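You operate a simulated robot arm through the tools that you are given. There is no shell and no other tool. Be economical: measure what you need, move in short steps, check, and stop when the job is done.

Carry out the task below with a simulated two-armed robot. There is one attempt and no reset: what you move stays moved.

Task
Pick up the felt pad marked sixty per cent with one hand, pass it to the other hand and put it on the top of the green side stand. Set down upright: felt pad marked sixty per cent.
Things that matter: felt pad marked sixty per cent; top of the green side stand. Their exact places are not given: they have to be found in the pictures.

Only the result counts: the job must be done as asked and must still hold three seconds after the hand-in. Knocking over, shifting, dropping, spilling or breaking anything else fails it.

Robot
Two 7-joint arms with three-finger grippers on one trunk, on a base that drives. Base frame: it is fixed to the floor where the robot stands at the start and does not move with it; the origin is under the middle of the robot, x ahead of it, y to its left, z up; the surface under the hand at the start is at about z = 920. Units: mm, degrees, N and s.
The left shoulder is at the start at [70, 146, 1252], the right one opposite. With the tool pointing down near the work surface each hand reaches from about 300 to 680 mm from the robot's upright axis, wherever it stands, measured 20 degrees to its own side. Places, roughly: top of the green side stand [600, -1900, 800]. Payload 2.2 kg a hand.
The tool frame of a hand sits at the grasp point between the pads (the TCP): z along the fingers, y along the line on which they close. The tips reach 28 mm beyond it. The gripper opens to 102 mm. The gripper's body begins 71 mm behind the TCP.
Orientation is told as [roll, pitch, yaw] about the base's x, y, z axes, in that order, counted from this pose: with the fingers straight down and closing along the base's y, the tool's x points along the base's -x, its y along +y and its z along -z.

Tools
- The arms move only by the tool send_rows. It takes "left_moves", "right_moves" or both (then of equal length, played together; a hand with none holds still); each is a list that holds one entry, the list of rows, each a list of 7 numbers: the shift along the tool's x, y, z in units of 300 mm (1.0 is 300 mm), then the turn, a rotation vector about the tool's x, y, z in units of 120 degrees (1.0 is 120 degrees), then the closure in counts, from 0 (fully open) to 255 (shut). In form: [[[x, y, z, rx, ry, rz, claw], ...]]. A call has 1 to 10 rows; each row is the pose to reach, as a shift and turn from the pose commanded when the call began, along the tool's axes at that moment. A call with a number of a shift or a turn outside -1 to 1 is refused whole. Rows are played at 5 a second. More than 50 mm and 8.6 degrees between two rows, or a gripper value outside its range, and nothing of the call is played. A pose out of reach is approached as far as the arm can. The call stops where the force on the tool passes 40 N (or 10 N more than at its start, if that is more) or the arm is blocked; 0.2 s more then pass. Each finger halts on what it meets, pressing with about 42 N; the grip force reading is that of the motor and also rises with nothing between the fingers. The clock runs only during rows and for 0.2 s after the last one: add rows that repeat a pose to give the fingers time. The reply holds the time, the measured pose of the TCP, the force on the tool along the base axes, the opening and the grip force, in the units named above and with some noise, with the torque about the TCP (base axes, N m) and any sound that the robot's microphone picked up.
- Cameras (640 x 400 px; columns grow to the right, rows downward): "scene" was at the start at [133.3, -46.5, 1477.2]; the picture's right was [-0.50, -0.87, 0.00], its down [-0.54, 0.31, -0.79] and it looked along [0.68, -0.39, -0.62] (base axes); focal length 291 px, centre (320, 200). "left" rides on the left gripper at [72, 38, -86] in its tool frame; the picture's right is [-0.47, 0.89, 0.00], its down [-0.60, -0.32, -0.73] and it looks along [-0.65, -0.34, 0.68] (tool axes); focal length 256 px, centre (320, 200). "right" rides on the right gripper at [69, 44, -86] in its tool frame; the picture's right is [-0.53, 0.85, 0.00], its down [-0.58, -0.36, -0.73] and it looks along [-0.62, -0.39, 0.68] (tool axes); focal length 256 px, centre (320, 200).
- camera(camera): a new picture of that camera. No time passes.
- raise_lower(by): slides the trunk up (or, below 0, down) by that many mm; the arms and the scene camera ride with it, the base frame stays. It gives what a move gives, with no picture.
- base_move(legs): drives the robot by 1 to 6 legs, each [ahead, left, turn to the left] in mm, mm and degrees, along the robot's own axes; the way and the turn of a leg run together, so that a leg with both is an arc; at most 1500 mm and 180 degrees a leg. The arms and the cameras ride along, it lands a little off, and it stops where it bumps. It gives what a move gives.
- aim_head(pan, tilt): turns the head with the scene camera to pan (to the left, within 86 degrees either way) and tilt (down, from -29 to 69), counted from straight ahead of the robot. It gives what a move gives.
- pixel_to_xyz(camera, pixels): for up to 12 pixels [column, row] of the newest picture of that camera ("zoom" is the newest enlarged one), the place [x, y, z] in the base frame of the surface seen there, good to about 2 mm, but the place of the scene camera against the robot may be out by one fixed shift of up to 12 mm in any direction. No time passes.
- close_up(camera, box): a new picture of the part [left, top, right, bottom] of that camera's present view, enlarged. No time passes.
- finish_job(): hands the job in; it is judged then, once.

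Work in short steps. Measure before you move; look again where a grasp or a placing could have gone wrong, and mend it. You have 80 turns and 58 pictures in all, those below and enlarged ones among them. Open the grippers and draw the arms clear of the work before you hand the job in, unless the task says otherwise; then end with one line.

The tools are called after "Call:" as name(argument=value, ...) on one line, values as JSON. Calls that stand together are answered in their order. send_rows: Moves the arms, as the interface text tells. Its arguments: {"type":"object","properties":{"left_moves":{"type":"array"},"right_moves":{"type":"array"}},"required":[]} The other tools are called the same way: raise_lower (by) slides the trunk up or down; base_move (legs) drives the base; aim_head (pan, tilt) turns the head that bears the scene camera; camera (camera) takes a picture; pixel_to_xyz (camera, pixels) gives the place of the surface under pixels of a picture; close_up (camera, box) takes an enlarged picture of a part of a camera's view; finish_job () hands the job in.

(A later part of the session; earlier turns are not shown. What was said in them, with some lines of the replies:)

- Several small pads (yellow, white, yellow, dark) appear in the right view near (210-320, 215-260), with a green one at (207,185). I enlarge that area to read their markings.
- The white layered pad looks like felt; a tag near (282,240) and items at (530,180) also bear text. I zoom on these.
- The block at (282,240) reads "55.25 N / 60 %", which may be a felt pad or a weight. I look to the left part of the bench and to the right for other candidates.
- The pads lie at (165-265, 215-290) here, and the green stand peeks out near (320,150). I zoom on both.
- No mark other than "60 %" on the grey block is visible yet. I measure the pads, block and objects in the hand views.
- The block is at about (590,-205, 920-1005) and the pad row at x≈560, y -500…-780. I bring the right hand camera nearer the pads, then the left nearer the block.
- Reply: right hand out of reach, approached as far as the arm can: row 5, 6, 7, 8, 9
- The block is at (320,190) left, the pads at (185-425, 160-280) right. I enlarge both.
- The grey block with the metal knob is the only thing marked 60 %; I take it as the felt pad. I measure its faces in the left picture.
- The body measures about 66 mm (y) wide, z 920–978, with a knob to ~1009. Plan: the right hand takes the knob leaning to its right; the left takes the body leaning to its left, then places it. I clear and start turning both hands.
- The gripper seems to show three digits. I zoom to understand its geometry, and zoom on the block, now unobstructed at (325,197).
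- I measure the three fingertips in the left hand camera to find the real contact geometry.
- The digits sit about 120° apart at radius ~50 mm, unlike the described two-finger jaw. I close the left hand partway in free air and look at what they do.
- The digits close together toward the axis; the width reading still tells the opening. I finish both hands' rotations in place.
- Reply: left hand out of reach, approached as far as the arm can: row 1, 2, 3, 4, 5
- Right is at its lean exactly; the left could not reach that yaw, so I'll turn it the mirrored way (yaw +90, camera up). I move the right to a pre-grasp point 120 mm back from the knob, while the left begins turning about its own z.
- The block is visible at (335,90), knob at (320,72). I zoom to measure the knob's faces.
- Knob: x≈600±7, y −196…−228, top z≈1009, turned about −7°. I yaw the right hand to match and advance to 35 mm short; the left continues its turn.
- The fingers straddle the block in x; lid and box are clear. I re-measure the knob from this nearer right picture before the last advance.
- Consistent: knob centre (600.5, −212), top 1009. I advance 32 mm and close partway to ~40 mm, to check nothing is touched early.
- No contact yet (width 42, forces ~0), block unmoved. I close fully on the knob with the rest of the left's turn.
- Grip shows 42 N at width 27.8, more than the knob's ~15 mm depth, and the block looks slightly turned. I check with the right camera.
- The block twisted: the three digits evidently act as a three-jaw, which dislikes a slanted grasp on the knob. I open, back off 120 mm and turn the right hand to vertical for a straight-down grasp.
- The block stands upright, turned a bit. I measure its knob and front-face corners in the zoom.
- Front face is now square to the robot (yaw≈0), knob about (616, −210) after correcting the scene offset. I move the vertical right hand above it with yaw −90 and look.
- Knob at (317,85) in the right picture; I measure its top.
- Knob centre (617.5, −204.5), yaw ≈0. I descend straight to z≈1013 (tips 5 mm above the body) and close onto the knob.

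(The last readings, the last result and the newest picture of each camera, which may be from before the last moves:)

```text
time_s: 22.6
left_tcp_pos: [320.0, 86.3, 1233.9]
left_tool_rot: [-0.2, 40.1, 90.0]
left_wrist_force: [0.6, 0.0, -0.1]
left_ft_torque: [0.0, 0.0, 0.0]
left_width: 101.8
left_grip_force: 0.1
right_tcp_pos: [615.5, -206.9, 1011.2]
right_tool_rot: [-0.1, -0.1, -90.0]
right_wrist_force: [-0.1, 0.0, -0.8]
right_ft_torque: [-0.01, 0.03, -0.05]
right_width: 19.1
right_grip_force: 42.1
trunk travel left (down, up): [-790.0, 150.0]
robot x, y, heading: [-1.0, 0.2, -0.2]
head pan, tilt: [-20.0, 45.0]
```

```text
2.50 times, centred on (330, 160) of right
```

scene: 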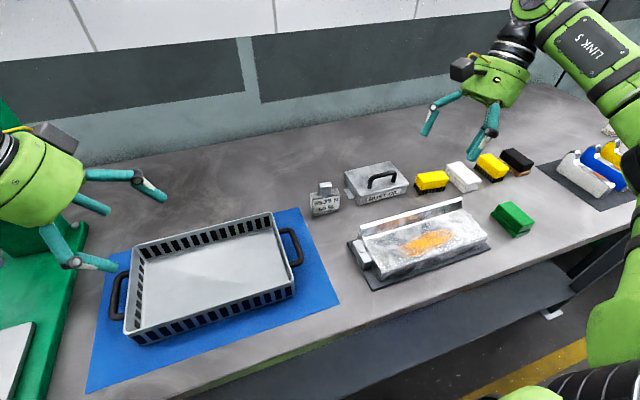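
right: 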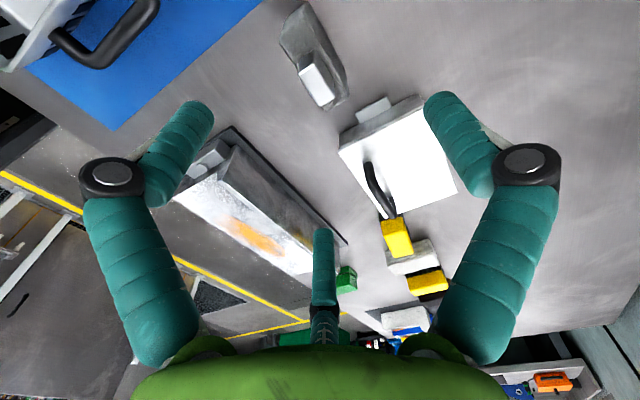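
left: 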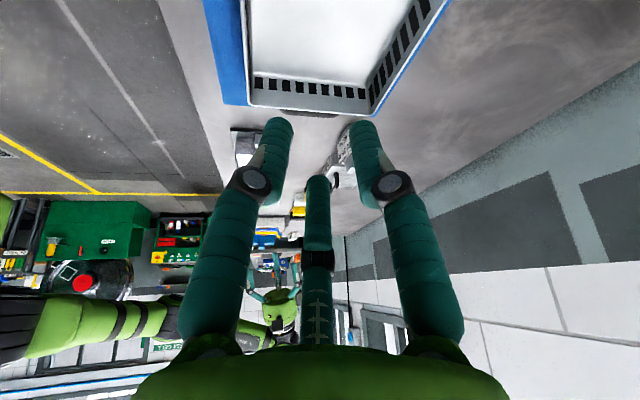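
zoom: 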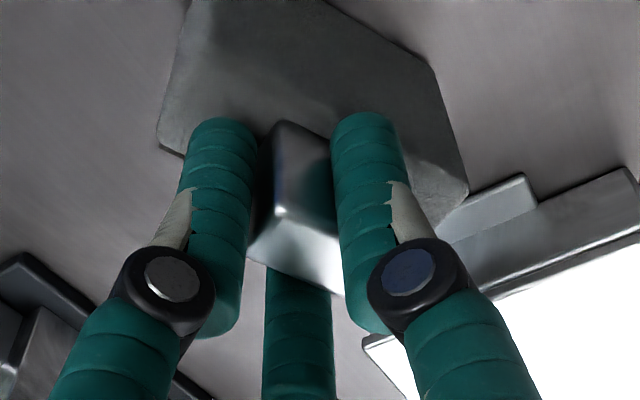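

The knob is held (42 N, width 19) with the block turned about +30°, upright. I lift 60 mm and check that it hangs straight.

Call:
send_rows(right_moves=[[[0, 0, -0.03, 0, 0, 0, 255], [0, 0, -0.08, 0, 0, 0, 255], [0, 0, -0.14, 0, 0, 0, 255], [0, 0, -0.2, 0, 0, 0, 255], [0, 0, -0.2, 0, 0, 0, 255]]])

Call:
close_up(camera="scene", box=[260, 80, 420, 215])

```text
time_s: 23.8
left_tcp_pos: [321.1, 85.3, 1234.7]
left_tool_rot: [0.0, 40.0, 90.0]
left_wrist_force: [-0.3, 1.0, 0.0]
left_ft_torque: [0.01, -0.01, -0.02]
left_width: 102.1
left_grip_force: 0.2
right_tcp_pos: [614.4, -206.9, 1072.9]
right_tool_rot: [-0.1, 0.0, -90.0]
right_wrist_force: [0.0, 0.2, -1.2]
right_ft_torque: [0.0, 0.0, 0.0]
right_width: 19.1
right_grip_force: 42.0
trunk travel left (down, up): [-790.0, 150.0]
robot x, y, heading: [-2.2, 0.2, 0.0]
head pan, tilt: [-20.0, 45.0]
```

```text
2.96 times, centred on (340, 148) of scene
```

zoom: 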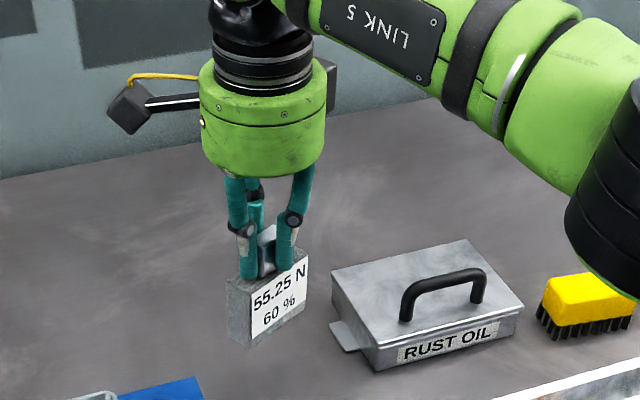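

Held upright and light (~1.2 N). I carry it to a handover place around (520, −100, 1150) and tilt the left hand toward horizontal (tilt 80°), since the body must be gripped from its +y end below the right digits.

Call:
send_rows(right_moves=[[[0.07, -0.06, -0.05, 0, 0, 0, 255], [0.14, -0.12, -0.1, 0, 0, 0, 255], [0.21, -0.18, -0.15, 0, 0, 0, 255], [0.28, -0.24, -0.2, 0, 0, 0, 255], [0.357, -0.313, -0.257, 0, 0, 0, 255], [0.357, -0.313, -0.257, 0, 0, 0, 255]]], left_moves=[[[0, 0, 0, 0, 0.067, 0, 0], [0, 0, 0, 0, 0.133, 0, 0], [0, 0, 0, 0, 0.2, 0, 0], [0, 0, 0, 0, 0.267, 0, 0], [0, 0, 0, 0, 0.333, 0, 0], [0, 0, 0, 0, 0.333, 0, 0]]])

Call:
camera(camera="scene")

```text
time_s: 25.2
left_tcp_pos: [321.2, 84.5, 1235.8]
left_tool_rot: [-0.3, 80.0, 89.7]
left_wrist_force: [0.9, -0.4, -0.1]
left_ft_torque: [0.01, -0.01, -0.01]
left_width: 101.8
left_grip_force: 0.1
right_tcp_pos: [520.5, -99.2, 1149.9]
right_tool_rot: [-0.1, -0.1, -90.0]
right_wrist_force: [0.5, 0.3, -0.4]
right_ft_torque: [0.04, 0.02, -0.01]
right_width: 18.9
right_grip_force: 42.7
trunk travel left (down, up): [-790.0, 150.0]
robot x, y, heading: [-1.4, 3.2, 0.3]
head pan, tilt: [-20.0, 45.0]
```

```text
18 pictures are left
```

scene: 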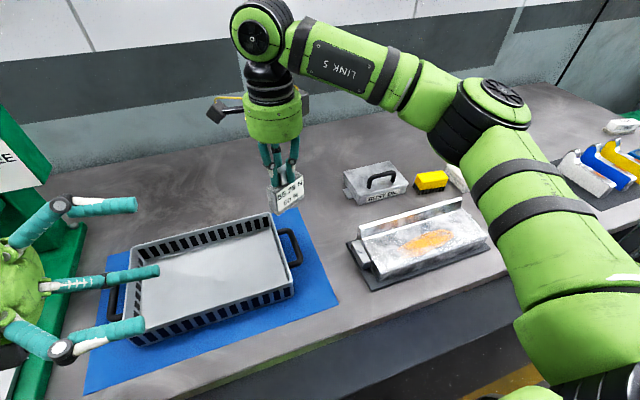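

The block hangs at (287,192). I measure its label face and left end to get its yaw and position.

Call:
pixel_to_xyz(camera="scene", pixels=[[278, 192], [301, 180], [280, 207], [301, 197], [290, 194], [270, 192], [272, 208], [276, 213], [303, 176]])

```text
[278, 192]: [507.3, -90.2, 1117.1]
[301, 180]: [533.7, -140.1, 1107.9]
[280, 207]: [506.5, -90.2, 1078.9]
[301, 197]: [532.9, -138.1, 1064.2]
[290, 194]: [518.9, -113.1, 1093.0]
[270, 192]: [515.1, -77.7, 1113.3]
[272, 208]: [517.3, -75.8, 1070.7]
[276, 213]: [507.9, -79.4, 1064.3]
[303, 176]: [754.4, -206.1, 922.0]
```

Block yaw ≈ 28°, centre ≈ (523, −102), bottom ≈ 1059. I bring the left hand to 80 mm before its grasp, yaw 118°, tilt 80°, pre-closed to ~50 mm.

Call:
send_rows(left_moves=[[[-0.0744, -0.1018, 0.0658, 0.046, 0, -0.0081, 60], [-0.1488, -0.2036, 0.1316, 0.0919, 0, -0.0162, 131], [-0.2232, -0.3054, 0.1974, 0.1379, 0, -0.0244, 131], [-0.2976, -0.4072, 0.2632, 0.1838, 0, -0.0325, 131], [-0.372, -0.509, 0.329, 0.2298, 0, -0.0406, 131], [-0.372, -0.509, 0.329, 0.2298, 0, -0.0406, 131]]])

Call:
camera(camera="left")

Call:
close_up(camera="scene", box=[160, 80, 340, 240])

```text
time_s: 26.6
left_tcp_pos: [474.7, 8.0, 1108.9]
left_tool_rot: [-0.2, 80.1, 117.8]
left_wrist_force: [0.5, 0.5, -0.1]
left_ft_torque: [0.02, 0.01, -0.02]
left_width: 49.5
left_grip_force: 0.1
right_tcp_pos: [519.5, -97.9, 1150.5]
right_tool_rot: [0.0, -0.1, -90.0]
right_wrist_force: [-0.8, 0.3, -0.1]
right_ft_torque: [-0.01, 0.01, 0.02]
right_width: 19.0
right_grip_force: 41.6
trunk travel left (down, up): [-790.0, 150.0]
robot x, y, heading: [-1.8, -0.2, -0.3]
head pan, tilt: [-20.0, 45.0]
```

```text
17 pictures are left
```

left: 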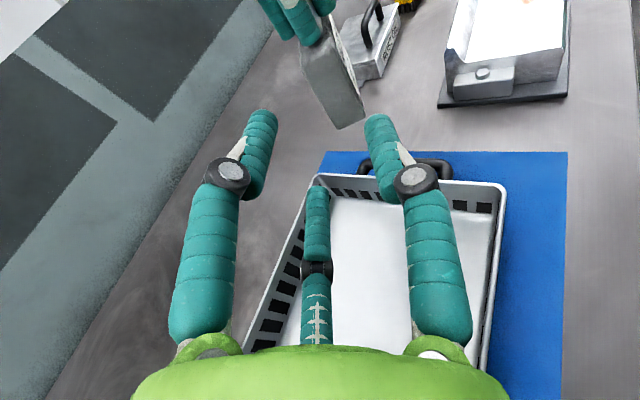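

```text
2.50 times, centred on (250, 160) of scene
```

zoom: 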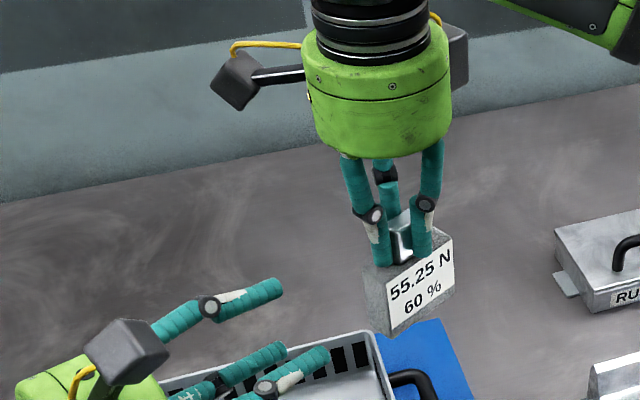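

Block's end face is at (335,90) in the left view. I measure it there in the hand's accurate frame before advancing.

Call:
pixel_to_xyz(camera="left", pixels=[[337, 123], [360, 112], [305, 58], [336, 50], [325, 90], [345, 85], [355, 85], [350, 60], [312, 65]])

```text
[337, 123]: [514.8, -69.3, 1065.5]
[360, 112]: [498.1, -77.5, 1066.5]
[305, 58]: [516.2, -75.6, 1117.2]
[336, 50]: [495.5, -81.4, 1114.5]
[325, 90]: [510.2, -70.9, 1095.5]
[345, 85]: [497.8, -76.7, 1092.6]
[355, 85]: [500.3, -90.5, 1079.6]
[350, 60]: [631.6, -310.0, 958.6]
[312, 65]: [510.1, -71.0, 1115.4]
```

End face centre (506,−73), consistent with plan. I advance 80 mm along the left tool axis and look.

Call:
send_rows(left_moves=[[[0, 0.005, 0.08, 0, 0, 0, 131], [0, 0.005, 0.16, 0, 0, 0, 131], [0, 0.005, 0.22, 0, 0, 0, 131], [0, 0.005, 0.267, 0, 0, 0, 131], [0, 0.005, 0.267, 0, 0, 0, 131]]])

Call:
close_up(camera="left", box=[200, 30, 440, 230])

Call:
close_up(camera="scene", box=[200, 120, 340, 240])

```text
time_s: 27.8
left_tcp_pos: [509.9, -62.2, 1094.2]
left_tool_rot: [-0.4, 80.0, 117.7]
left_wrist_force: [-0.3, 0.7, 0.0]
left_ft_torque: [0.01, 0.01, 0.02]
left_width: 49.5
left_grip_force: 0.0
right_tcp_pos: [520.3, -97.7, 1149.1]
right_tool_rot: [0.0, -0.1, -90.1]
right_wrist_force: [0.1, 0.2, -0.8]
right_ft_torque: [0.03, 0.02, 0.01]
right_width: 19.2
right_grip_force: 41.8
trunk travel left (down, up): [-790.0, 150.0]
robot x, y, heading: [1.4, 0.1, -0.2]
head pan, tilt: [-20.0, 45.0]
```

```text
2.00 times, centred on (320, 130) of left
```

zoom: 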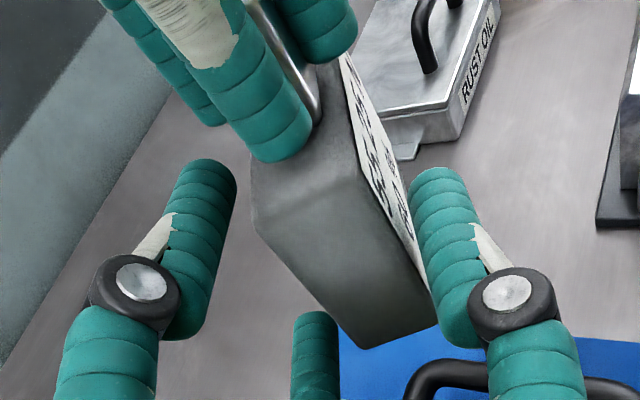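

```text
3.33 times, centred on (270, 180) of scene
```

zoom: 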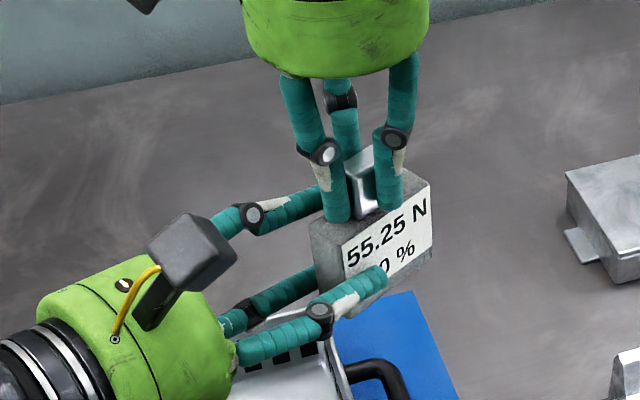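

Digits straddle the body without contact. I close the left gripper gradually.

Call:
send_rows(left_moves=[[[0, 0, 0, 0, 0, 0, 150], [0, 0, 0, 0, 0, 0, 165], [0, 0, 0, 0, 0, 0, 180], [0, 0, 0, 0, 0, 0, 200], [0, 0, 0, 0, 0, 0, 225], [0, 0, 0, 0, 0, 0, 255], [0, 0, 0, 0, 0, 0, 255]]])

Call:
close_up(camera="scene", box=[200, 120, 340, 240])

```text
time_s: 29.4
left_tcp_pos: [508.9, -63.0, 1093.7]
left_tool_rot: [-0.1, 80.1, 117.8]
left_wrist_force: [-11.5, -4.3, 1.4]
left_ft_torque: [0.08, -0.3, -0.49]
left_width: 37.4
left_grip_force: 41.6
right_tcp_pos: [521.2, -100.3, 1149.5]
right_tool_rot: [0.2, 0.0, -90.1]
right_wrist_force: [11.4, 3.1, -1.2]
right_ft_torque: [0.1, -0.37, 0.03]
right_width: 18.9
right_grip_force: 42.4
trunk travel left (down, up): [-790.0, 150.0]
robot x, y, heading: [-0.8, -5.8, -0.1]
head pan, tilt: [-20.0, 45.0]
```

```text
3.33 times, centred on (270, 180) of scene
```

zoom: 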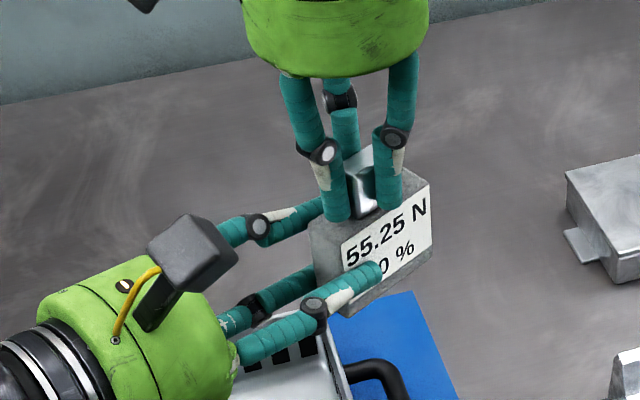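

Left grip holds at width 37 with about 12 N of side load. I ease the left hand 2 mm along tool +y to relieve it.

Call:
send_rows(left_moves=[[[0, 0.007, 0, 0, 0, 0, 255], [0, 0.007, 0, 0, 0, 0, 255], [0, 0.007, 0, 0, 0, 0, 255]]])

```text
time_s: 30.2
left_tcp_pos: [508.8, -63.0, 1094.3]
left_tool_rot: [-0.3, 79.9, 117.9]
left_wrist_force: [-6.2, -1.6, -0.1]
left_ft_torque: [0.01, -0.12, -0.2]
left_width: 37.4
left_grip_force: 42.2
right_tcp_pos: [518.5, -98.9, 1148.8]
right_tool_rot: [-0.1, -0.2, -89.9]
right_wrist_force: [6.1, 1.8, -0.4]
right_ft_torque: [0.08, -0.19, 0.02]
right_width: 19.3
right_grip_force: 42.2
trunk travel left (down, up): [-790.0, 150.0]
robot x, y, heading: [0.4, 0.0, -0.2]
head pan, tilt: [-20.0, 45.0]
```

The load halved; I shift another 2 mm, then open the right hand.

Call:
send_rows(left_moves=[[[0, 0.007, 0, 0, 0, 0, 255], [0, 0.007, 0, 0, 0, 0, 255], [0, 0.007, 0, 0, 0, 0, 255], [0, 0.007, 0, 0, 0, 0, 255], [0, 0.007, 0, 0, 0, 0, 255], [0, 0.007, 0, 0, 0, 0, 255]]], right_moves=[[[0, 0, 0, 0, 0, 0, 255], [0, 0, 0, 0, 0, 0, 235], [0, 0, 0, 0, 0, 0, 200], [0, 0, 0, 0, 0, 0, 170], [0, 0, 0, 0, 0, 0, 150], [0, 0, 0, 0, 0, 0, 150]]])

Call:
close_up(camera="scene", box=[200, 120, 340, 240])

```text
time_s: 31.6
left_tcp_pos: [505.2, -64.5, 1094.3]
left_tool_rot: [-0.2, 80.0, 117.8]
left_wrist_force: [0.1, -0.5, 0.1]
left_ft_torque: [0.02, 0.04, -0.01]
left_width: 37.4
left_grip_force: 42.3
right_tcp_pos: [519.9, -98.8, 1150.5]
right_tool_rot: [0.0, -0.1, -90.0]
right_wrist_force: [0.1, -0.6, 0.6]
right_ft_torque: [-0.01, 0.0, -0.01]
right_width: 41.9
right_grip_force: 0.2
trunk travel left (down, up): [-790.0, 150.0]
robot x, y, heading: [-1.2, -2.3, -0.1]
head pan, tilt: [-20.0, 45.0]
```

```text
3.33 times, centred on (270, 180) of scene
```

zoom: 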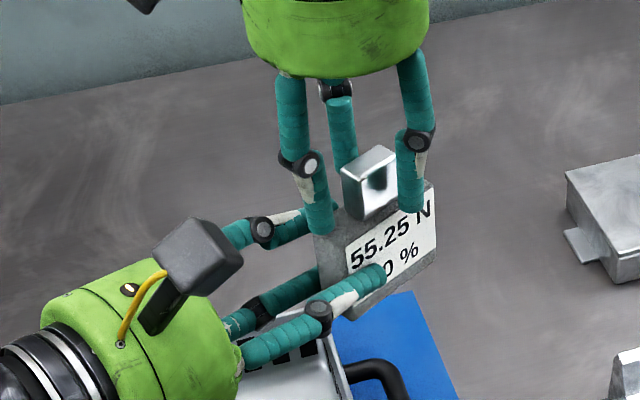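

The left holds the block. I raise the right hand straight up, then draw it back to its side.

Call:
send_rows(right_moves=[[[0, 0, -0.1, 0, 0, 0, 100], [0, 0, -0.22, 0, 0, 0, 60], [0, 0, -0.34, 0, 0, 0, 60], [-0.12, -0.09, -0.36, 0, 0, 0, 60], [-0.25, -0.18, -0.36, 0, 0, 0, 60], [-0.37, -0.27, -0.36, 0, 0, 0, 60], [-0.5, -0.36, -0.36, 0, 0, 0, 60], [-0.62, -0.45, -0.36, 0, 0, 0, 60], [-0.74, -0.54, -0.36, 0, 0, 0, 60]]])

Call:
aim_head(pan=-20, tilt=35)

Call:
camera(camera="scene")

```text
time_s: 33.6
left_tcp_pos: [504.2, -64.9, 1096.3]
left_tool_rot: [-1.1, 80.0, 117.0]
left_wrist_force: [0.1, -0.2, 0.1]
left_ft_torque: [0.07, -0.01, 0.01]
left_width: 37.5
left_grip_force: 42.3
right_tcp_pos: [357.2, -322.0, 1259.1]
right_tool_rot: [0.1, 0.0, -89.9]
right_wrist_force: [-0.9, -0.2, 0.1]
right_ft_torque: [0.04, -0.03, 0.02]
right_width: 77.9
right_grip_force: 0.1
trunk travel left (down, up): [-790.0, 150.0]
robot x, y, heading: [3.7, 1.3, -0.3]
head pan, tilt: [-20.0, 45.0]
```

```text
time_s: 34.4
left_tcp_pos: [506.4, -65.4, 1094.2]
left_tool_rot: [-0.3, 80.0, 117.8]
left_wrist_force: [-0.3, -0.2, -0.7]
left_ft_torque: [0.04, 0.03, 0.01]
left_width: 37.5
left_grip_force: 42.0
right_tcp_pos: [358.2, -320.2, 1258.2]
right_tool_rot: [-0.1, -0.2, -90.0]
right_wrist_force: [0.8, 0.1, -0.3]
right_ft_torque: [0.0, -0.02, -0.03]
right_width: 77.9
right_grip_force: 0.0
trunk travel left (down, up): [-790.0, 150.0]
robot x, y, heading: [1.5, -1.8, -0.0]
head pan, tilt: [-20.0, 35.0]
```

```text
11 pictures are left
```

scene: 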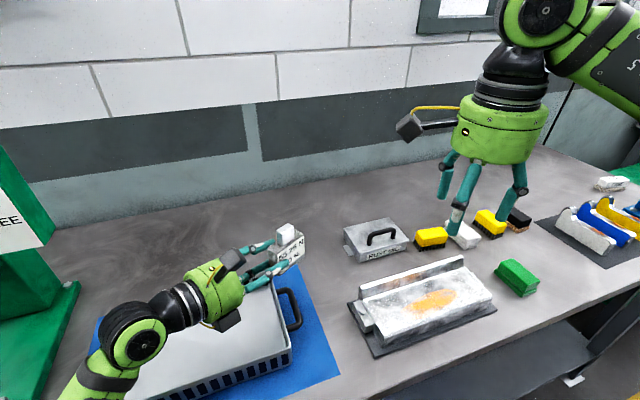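

Block is safe in the left hand. I back off from the bench 400 mm and drive 1200 mm to the right, then look at the stand.

Call:
base_move(legs=[[-400, 0, 0], [0, -1200, 0]])

Call:
aim_head(pan=-38, tilt=32)

Call:
camera(camera="scene")

```text
time_s: 42.5
left_tcp_pos: [107.7, -1263.9, 1094.7]
left_tool_rot: [-0.2, 80.0, 117.9]
left_wrist_force: [0.8, -0.3, -0.5]
left_ft_torque: [0.03, -0.01, 0.03]
left_width: 37.6
left_grip_force: 42.4
right_tcp_pos: [-38.3, -1520.2, 1258.6]
right_tool_rot: [-0.1, -0.1, -90.1]
right_wrist_force: [0.1, 0.3, 0.3]
right_ft_torque: [-0.02, 0.03, 0.01]
right_width: 77.9
right_grip_force: 0.0
trunk travel left (down, up): [-790.0, 150.0]
robot x, y, heading: [-400.1, -1201.6, -0.1]
head pan, tilt: [-20.0, 35.0]
```

```text
time_s: 43.3
left_tcp_pos: [108.3, -1265.8, 1094.5]
left_tool_rot: [-0.2, 80.0, 117.8]
left_wrist_force: [1.3, 0.1, -0.4]
left_ft_torque: [0.02, 0.01, 0.04]
left_width: 37.6
left_grip_force: 42.1
right_tcp_pos: [-39.0, -1520.1, 1258.0]
right_tool_rot: [0.0, -0.1, -90.2]
right_wrist_force: [1.3, 0.2, -0.1]
right_ft_torque: [-0.03, 0.02, 0.02]
right_width: 77.7
right_grip_force: 0.1
trunk travel left (down, up): [-790.0, 150.0]
robot x, y, heading: [-399.7, -1198.5, -0.0]
head pan, tilt: [-38.0, 32.0]
```

```text
10 pictures are left
```

scene: 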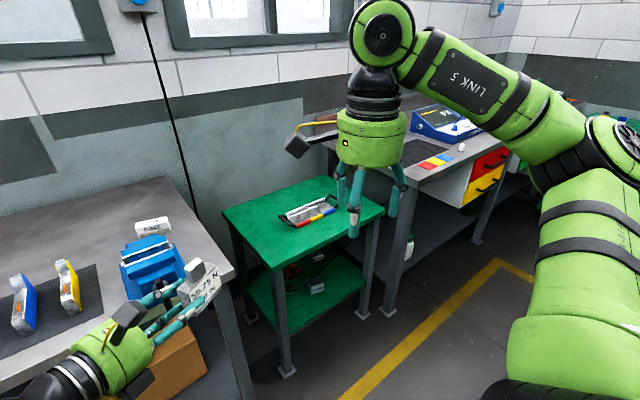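

The green stand top spans (222,213)-(270,270)-(385,210)-(325,177), with a tray at (310,212). I measure its corners and the clear area.

Call:
pixel_to_xyz(camera="scene", pixels=[[226, 213], [271, 266], [381, 211], [325, 180], [285, 220], [305, 226], [337, 209], [320, 197], [255, 225], [300, 245], [235, 272], [330, 145]])

```text
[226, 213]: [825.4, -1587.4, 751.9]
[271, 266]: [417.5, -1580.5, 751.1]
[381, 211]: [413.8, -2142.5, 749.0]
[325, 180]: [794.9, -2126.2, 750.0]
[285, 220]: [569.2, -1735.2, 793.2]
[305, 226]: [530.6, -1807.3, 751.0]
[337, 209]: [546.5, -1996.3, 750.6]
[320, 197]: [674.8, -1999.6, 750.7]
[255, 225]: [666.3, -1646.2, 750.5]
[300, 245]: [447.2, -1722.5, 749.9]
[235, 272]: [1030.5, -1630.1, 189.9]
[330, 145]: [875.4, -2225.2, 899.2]
```

Top is at z≈750, x 413–825, y −1580…−2142; the tray takes x≥530. Front strip is free. I measure the right arm's elbow and the neighbouring bench to plan a clear parking pose.

Call:
pixel_to_xyz(camera="scene", pixels=[[615, 140], [560, 140], [600, 250], [470, 178], [505, 145], [390, 312], [475, 238], [288, 370], [232, 268], [205, 262], [415, 255], [180, 265]])

```text
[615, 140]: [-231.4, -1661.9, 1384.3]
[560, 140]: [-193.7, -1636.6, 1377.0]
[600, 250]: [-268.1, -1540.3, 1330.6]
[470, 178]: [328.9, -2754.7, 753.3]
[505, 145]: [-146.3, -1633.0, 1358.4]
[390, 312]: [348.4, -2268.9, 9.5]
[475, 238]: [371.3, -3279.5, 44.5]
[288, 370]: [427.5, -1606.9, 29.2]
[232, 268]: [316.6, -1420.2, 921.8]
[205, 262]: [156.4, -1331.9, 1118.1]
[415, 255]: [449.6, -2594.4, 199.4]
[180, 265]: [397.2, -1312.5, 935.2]
```

The way is clear: I'll park at about (−31, −1889) heading 30° left, which puts the block over (470, −1720) on the free front strip with the hand overhanging the front edge.

Call:
base_move(legs=[[0, -689, 0], [0, 0, 30], [319, -184, 0]])

Call:
aim_head(pan=-10, tilt=48)

Call:
camera(camera="scene")

```text
time_s: 50.5
left_tcp_pos: [439.1, -1692.1, 1094.9]
left_tool_rot: [-0.4, 80.1, 147.4]
left_wrist_force: [-0.7, -0.3, -1.3]
left_ft_torque: [0.04, 0.01, 0.0]
left_width: 37.2
left_grip_force: 42.2
right_tcp_pos: [437.4, -1985.2, 1258.4]
right_tool_rot: [0.1, -0.1, -60.3]
right_wrist_force: [0.0, 0.5, -0.7]
right_ft_torque: [-0.01, -0.03, -0.03]
right_width: 78.0
right_grip_force: 0.0
trunk travel left (down, up): [-790.0, 150.0]
robot x, y, heading: [-32.6, -1884.0, 29.8]
head pan, tilt: [-38.0, 32.0]
```

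```text
time_s: 51.5
left_tcp_pos: [438.6, -1692.2, 1094.8]
left_tool_rot: [-0.3, 80.0, 147.5]
left_wrist_force: [-0.8, -1.0, -0.9]
left_ft_torque: [0.06, 0.05, 0.0]
left_width: 37.7
left_grip_force: 42.0
right_tcp_pos: [438.8, -1985.9, 1258.5]
right_tool_rot: [-0.1, 0.0, -60.4]
right_wrist_force: [0.4, -0.5, 0.4]
right_ft_torque: [0.04, 0.01, -0.01]
right_width: 78.2
right_grip_force: 0.0
trunk travel left (down, up): [-790.0, 150.0]
robot x, y, heading: [-28.0, -1885.0, 29.9]
head pan, tilt: [-10.0, 48.0]
```

```text
9 pictures are left
```

scene: 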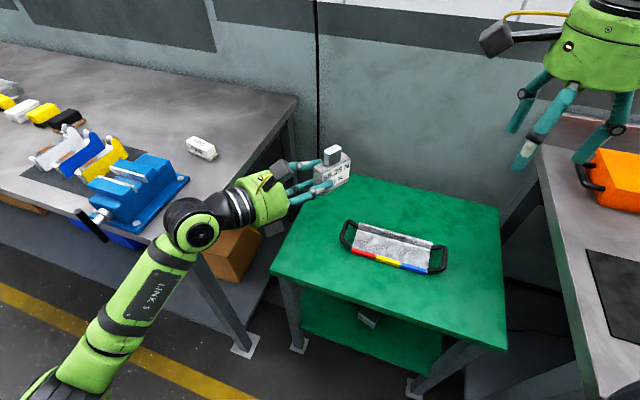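

The block is over the stand; before lowering, I check the left arm's links against the neighbouring bench and vise, and the tray position.

Call:
pixel_to_xyz(camera="scene", pixels=[[190, 225], [215, 230], [165, 205], [150, 290], [205, 190], [95, 228], [190, 290], [292, 100], [345, 258], [280, 272], [330, 275], [335, 178]])

```text
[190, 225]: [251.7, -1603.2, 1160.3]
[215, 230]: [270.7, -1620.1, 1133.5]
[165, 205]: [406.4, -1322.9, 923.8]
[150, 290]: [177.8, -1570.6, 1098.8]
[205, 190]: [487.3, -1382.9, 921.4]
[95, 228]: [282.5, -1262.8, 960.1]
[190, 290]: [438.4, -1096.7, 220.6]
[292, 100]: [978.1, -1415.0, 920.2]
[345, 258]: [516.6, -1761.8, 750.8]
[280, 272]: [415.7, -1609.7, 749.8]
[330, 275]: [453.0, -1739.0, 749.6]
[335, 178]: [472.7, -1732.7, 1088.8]
```

Clearances are good (bench end 180 mm away, tray ≥40 mm from the block). Block bottom is at ~1059, the stand at 750; I lower the trunk by 285 mm and look.

Call:
raise_lower(by=-285)

Call:
camera(camera="scene")

```text
time_s: 54.4
left_tcp_pos: [439.0, -1690.8, 810.2]
left_tool_rot: [-0.3, 80.1, 147.6]
left_wrist_force: [0.2, -0.8, -0.5]
left_ft_torque: [0.03, 0.02, 0.0]
left_width: 37.1
left_grip_force: 42.1
right_tcp_pos: [439.4, -1987.1, 973.9]
right_tool_rot: [-0.1, 0.0, -60.2]
right_wrist_force: [0.7, -0.8, -0.1]
right_ft_torque: [0.06, 0.01, 0.0]
right_width: 77.9
right_grip_force: 0.1
trunk travel left (down, up): [-505.0, 435.0]
robot x, y, heading: [-31.6, -1888.1, 29.6]
head pan, tilt: [-10.0, 48.0]
```

```text
8 pictures are left
```

scene: 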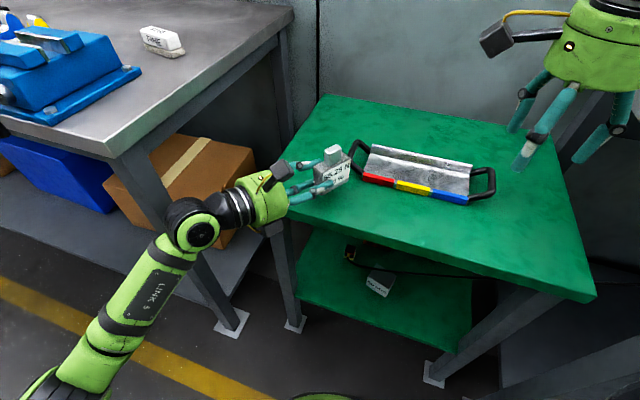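

I zoom on the block to check its uprightness and measure its bottom, the surface near it, and the tray handle.

Call:
close_up(camera="scene", box=[260, 130, 400, 230])

```text
4.00 times, centred on (330, 180) of scene
```

zoom: 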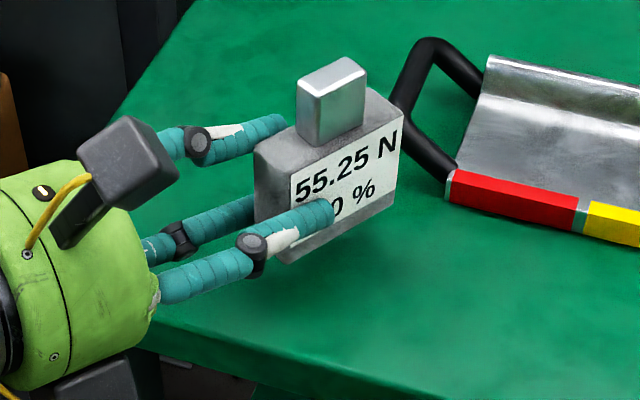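

Call:
pixel_to_xyz(camera="zoom", pixels=[[290, 255], [390, 203], [300, 215], [398, 145], [405, 110], [437, 165], [430, 48], [450, 180], [330, 300], [262, 160], [110, 385], [380, 100]])

```text
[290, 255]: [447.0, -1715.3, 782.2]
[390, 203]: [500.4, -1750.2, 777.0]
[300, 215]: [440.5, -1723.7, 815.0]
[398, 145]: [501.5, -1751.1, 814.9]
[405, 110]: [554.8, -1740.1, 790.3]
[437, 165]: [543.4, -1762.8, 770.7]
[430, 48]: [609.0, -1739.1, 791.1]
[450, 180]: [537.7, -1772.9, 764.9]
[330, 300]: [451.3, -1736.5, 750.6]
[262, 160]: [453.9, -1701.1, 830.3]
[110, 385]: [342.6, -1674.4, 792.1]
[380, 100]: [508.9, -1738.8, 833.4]
```

Block is upright, bottom ≈774, tray handle ≥40 mm off. I lower 20 mm with the arm, reading the force.

Call:
send_rows(left_moves=[[[-0.0263, 0, 0.0046, 0, 0, 0, 255], [-0.046, 0, 0.0081, 0, 0, 0, 255], [-0.059, 0, 0.0104, 0, 0, 0, 255], [-0.0657, 0, 0.0116, 0, 0, 0, 255], [-0.0657, 0, 0.0116, 0, 0, 0, 255]]])

```text
time_s: 55.5
left_tcp_pos: [440.4, -1691.0, 788.8]
left_tool_rot: [-0.1, 80.0, 147.6]
left_wrist_force: [-0.2, -0.5, -1.1]
left_ft_torque: [0.01, 0.03, -0.03]
left_width: 37.4
left_grip_force: 42.0
right_tcp_pos: [439.5, -1986.8, 972.5]
right_tool_rot: [0.0, -0.1, -60.3]
right_wrist_force: [0.2, 0.2, 0.2]
right_ft_torque: [0.01, 0.01, -0.02]
right_width: 77.7
right_grip_force: 0.1
trunk travel left (down, up): [-505.0, 435.0]
robot x, y, heading: [-33.3, -1887.0, 29.7]
head pan, tilt: [-10.0, 48.0]
```

No contact yet; I go on 2 mm at a time.

Call:
send_rows(left_moves=[[[-0.0066, 0, 0.0012, 0, 0, 0, 255], [-0.0066, 0, 0.0012, 0, 0, 0, 255]]])

Call:
send_rows(left_moves=[[[-0.0066, 0, 0.0012, 0, 0, 0, 255], [-0.0066, 0, 0.0012, 0, 0, 0, 255]]])

```text
time_s: 56.1
left_tcp_pos: [439.5, -1690.5, 786.3]
left_tool_rot: [-0.1, 79.9, 147.7]
left_wrist_force: [-0.2, 0.6, -0.7]
left_ft_torque: [0.02, 0.04, 0.01]
left_width: 37.6
left_grip_force: 42.1
right_tcp_pos: [437.9, -1986.0, 972.7]
right_tool_rot: [0.1, -0.1, -60.3]
right_wrist_force: [0.5, 0.2, 0.3]
right_ft_torque: [-0.01, 0.0, 0.01]
right_width: 77.9
right_grip_force: 0.1
trunk travel left (down, up): [-505.0, 435.0]
robot x, y, heading: [-30.9, -1885.9, 29.4]
head pan, tilt: [-10.0, 48.0]
```

```text
time_s: 56.8
left_tcp_pos: [438.7, -1690.2, 787.5]
left_tool_rot: [-0.5, 80.2, 147.4]
left_wrist_force: [0.3, 0.0, 3.9]
left_ft_torque: [-0.19, -0.22, 0.11]
left_width: 37.4
left_grip_force: 41.9
right_tcp_pos: [439.8, -1985.7, 973.9]
right_tool_rot: [0.1, -0.1, -60.2]
right_wrist_force: [0.0, 0.2, -1.2]
right_ft_torque: [-0.04, 0.01, 0.0]
right_width: 77.7
right_grip_force: 0.0
trunk travel left (down, up): [-505.0, 435.0]
robot x, y, heading: [-30.1, -1884.1, 29.7]
head pan, tilt: [-10.0, 48.0]
```

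Contact (≈4 N) at the far end of the block. I lower 1.5 mm more so that it seats flat.

Call:
send_rows(left_moves=[[[-0.005, 0, 0.0009, 0, 0, 0, 255], [-0.005, 0, 0.0009, 0, 0, 0, 255]]])

Call:
close_up(camera="scene", box=[260, 130, 400, 230])

```text
time_s: 57.4
left_tcp_pos: [439.7, -1690.7, 785.4]
left_tool_rot: [-0.8, 80.3, 147.0]
left_wrist_force: [1.7, 1.6, 10.2]
left_ft_torque: [-0.29, -0.3, 0.08]
left_width: 37.4
left_grip_force: 42.0
right_tcp_pos: [437.9, -1986.4, 973.5]
right_tool_rot: [0.1, -0.1, -60.2]
right_wrist_force: [0.0, 0.6, -0.3]
right_ft_torque: [-0.02, -0.02, 0.01]
right_width: 78.2
right_grip_force: 0.0
trunk travel left (down, up): [-505.0, 435.0]
robot x, y, heading: [-30.1, -1884.6, 29.7]
head pan, tilt: [-10.0, 48.0]
```

```text
4.00 times, centred on (330, 180) of scene
```

zoom: 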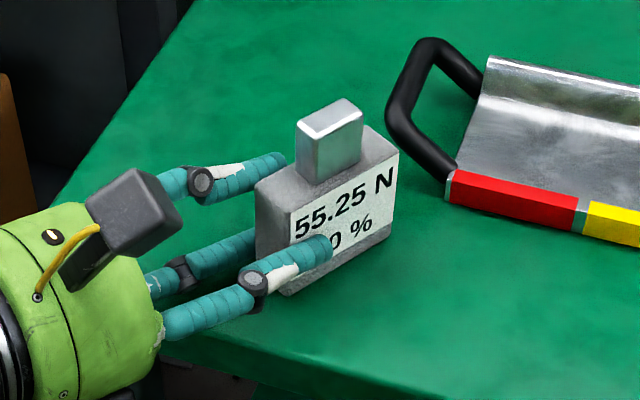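

Load is now centred under the block (≈10 N): seated flat. I ease up 1 mm, open gradually and hold.

Call:
send_rows(left_moves=[[[0.003, 0, -0.0005, 0, 0, 0, 255], [0.003, 0, -0.0005, 0, 0, 0, 180], [0.003, 0, -0.0005, 0, 0, 0, 155], [0.003, 0, -0.0005, 0, 0, 0, 130], [0.003, 0, -0.0005, 0, 0, 0, 100], [0.003, 0, -0.0005, 0, 0, 0, 100]]])

Call:
close_up(camera="scene", box=[260, 130, 400, 230])

```text
time_s: 58.8
left_tcp_pos: [438.9, -1693.5, 787.0]
left_tool_rot: [-1.0, 80.3, 146.7]
left_wrist_force: [3.5, -6.9, 13.1]
left_ft_torque: [0.05, -0.03, 0.09]
left_width: 54.0
left_grip_force: 0.2
right_tcp_pos: [437.6, -1987.5, 973.7]
right_tool_rot: [0.2, -0.1, -60.4]
right_wrist_force: [0.3, -0.4, 0.1]
right_ft_torque: [-0.02, 0.01, -0.03]
right_width: 78.0
right_grip_force: 0.2
trunk travel left (down, up): [-505.0, 435.0]
robot x, y, heading: [-33.2, -1889.3, 29.7]
head pan, tilt: [-10.0, 48.0]
```

```text
4.00 times, centred on (330, 180) of scene
```

zoom: 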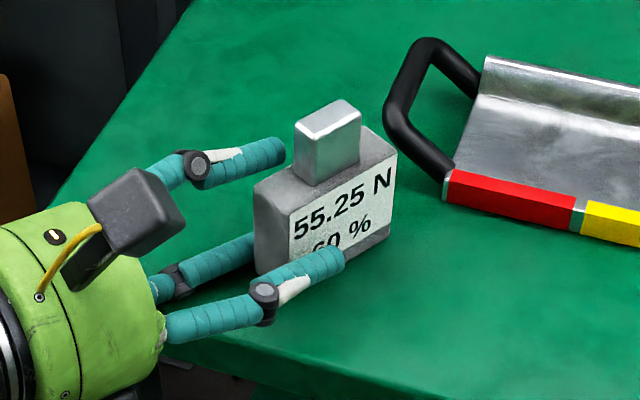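

The block stands free and upright; the 13 N upward comes from the lower digit pressing on the stand. I ease the claw, lift 4 mm, then retreat along the tool axis.

Call:
send_rows(left_moves=[[[0.007, 0, 0, 0, 0, 0, 120], [0.014, 0, 0, 0, 0, 0, 120], [0.014, 0, -0.05, 0, 0, 0, 120], [0.014, 0, -0.12, 0, 0, 0, 120], [0.014, 0, -0.22, 0, 0, 0, 120], [0.014, 0, -0.34, 0, 0, 0, 120], [0.014, 0, -0.46, 0, 0, 0, 120]]])

Call:
close_up(camera="scene", box=[220, 110, 440, 250])

```text
time_s: 60.4
left_tcp_pos: [322.2, -1618.2, 812.5]
left_tool_rot: [0.0, 80.0, 147.8]
left_wrist_force: [-0.3, -0.8, 0.0]
left_ft_torque: [0.0, 0.0, 0.0]
left_width: 54.1
left_grip_force: 0.1
right_tcp_pos: [437.6, -1985.7, 975.3]
right_tool_rot: [0.1, 0.0, -60.2]
right_wrist_force: [-0.2, 0.2, 0.6]
right_ft_torque: [-0.02, 0.02, 0.0]
right_width: 78.2
right_grip_force: 0.0
trunk travel left (down, up): [-505.0, 435.0]
robot x, y, heading: [-32.5, -1884.5, 29.6]
head pan, tilt: [-10.0, 48.0]
```

```text
2.86 times, centred on (330, 180) of scene
```

zoom: 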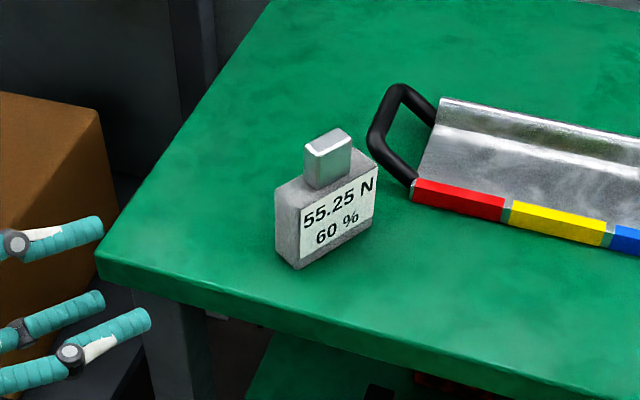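

The block stands upright and free on the stand. I open both grippers fully, raise the trunk and back the robot away.

Call:
send_rows(left_moves=[[[0, 0, 0, 0, 0, 0, 0], [0, 0, 0, 0, 0, 0, 0], [0, 0, 0, 0, 0, 0, 0]]], right_moves=[[[0, 0, 0, 0, 0, 0, 0], [0, 0, 0, 0, 0, 0, 0], [0, 0, 0, 0, 0, 0, 0]]])

Call:
raise_lower(by=200)

Call:
base_move(legs=[[-300, 0, 0]])

Call:
camera(camera="scene")

```text
time_s: 61.1
left_tcp_pos: [325.1, -1618.2, 814.5]
left_tool_rot: [-0.2, 80.0, 147.6]
left_wrist_force: [-0.6, 0.8, 0.2]
left_ft_torque: [0.01, 0.0, 0.01]
left_width: 102.0
left_grip_force: 0.0
right_tcp_pos: [439.4, -1986.2, 973.5]
right_tool_rot: [0.0, -0.2, -60.4]
right_wrist_force: [0.0, -0.2, 0.3]
right_ft_torque: [-0.02, 0.02, -0.03]
right_width: 101.8
right_grip_force: 0.1
trunk travel left (down, up): [-505.0, 435.0]
robot x, y, heading: [-35.6, -1888.0, 29.7]
head pan, tilt: [-10.0, 48.0]
```

```text
time_s: 63.3
left_tcp_pos: [324.2, -1618.7, 1013.8]
left_tool_rot: [-0.2, 80.0, 147.5]
left_wrist_force: [0.2, 0.4, 0.0]
left_ft_torque: [0.02, -0.02, 0.01]
left_width: 102.4
left_grip_force: 0.1
right_tcp_pos: [440.1, -1985.6, 1173.5]
right_tool_rot: [0.0, -0.1, -60.2]
right_wrist_force: [0.0, 0.2, 0.1]
right_ft_torque: [-0.01, 0.01, 0.02]
right_width: 102.0
right_grip_force: 0.1
trunk travel left (down, up): [-705.0, 235.0]
robot x, y, heading: [-32.8, -1886.8, 29.8]
head pan, tilt: [-10.0, 48.0]
```

```text
time_s: 65.4
left_tcp_pos: [66.2, -1767.7, 1013.8]
left_tool_rot: [-0.1, 80.0, 147.8]
left_wrist_force: [0.6, -0.1, -0.7]
left_ft_torque: [-0.01, 0.04, 0.0]
left_width: 101.8
left_grip_force: 0.1
right_tcp_pos: [180.2, -2134.8, 1172.9]
right_tool_rot: [-0.1, -0.2, -60.3]
right_wrist_force: [-0.3, -0.1, 0.0]
right_ft_torque: [-0.02, 0.0, -0.01]
right_width: 101.7
right_grip_force: 0.1
trunk travel left (down, up): [-705.0, 235.0]
robot x, y, heading: [-288.5, -2032.4, 29.6]
head pan, tilt: [-10.0, 48.0]
```

```text
3 pictures are left
```

scene: 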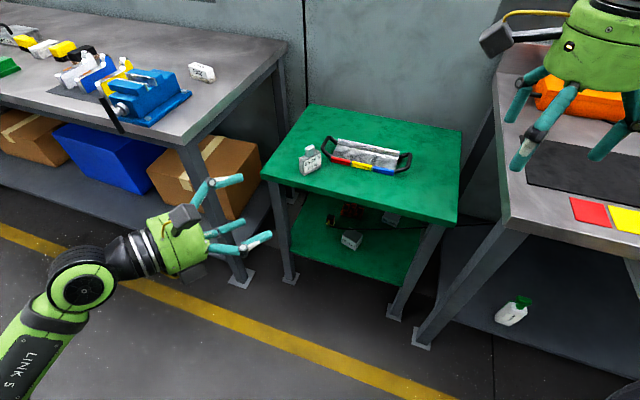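

The block stands at (310,158), everything else undisturbed. Two other labelled items, at (200,72) and (352,240), deserve a check of the marking before handing in.

Call:
close_up(camera="scene", box=[320, 200, 416, 260])

Call:
close_up(camera="scene", box=[170, 50, 234, 90])

```text
6.67 times, centred on (368, 230) of scene
```

zoom: 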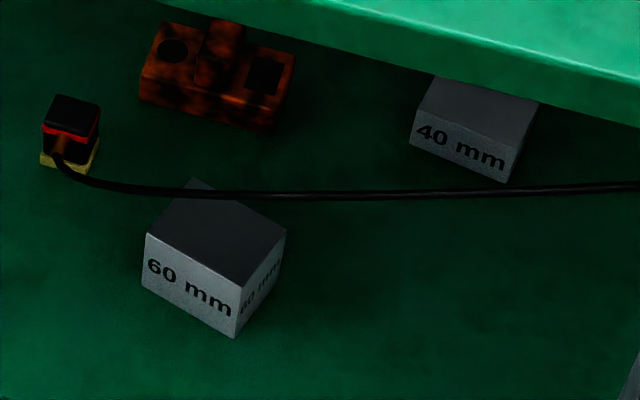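

```text
10.00 times, centred on (202, 70) of scene
```

zoom: 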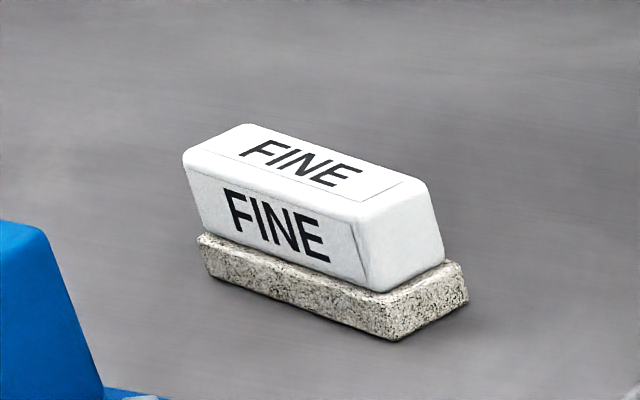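

The others read "60 mm", "40 mm" and "FINE", so the 60 % pad is the right one. It stands upright on the stand, both grippers are open and the arms are clear, so I hand in.

Call:
finish_job()

```text
The job is handed in.
```

I picked up the pad marked "55.25 N / 60 %" with the right hand, passed it to the left, and set it upright on top of the green side stand; both grippers are open and clear, and the job is handed in.
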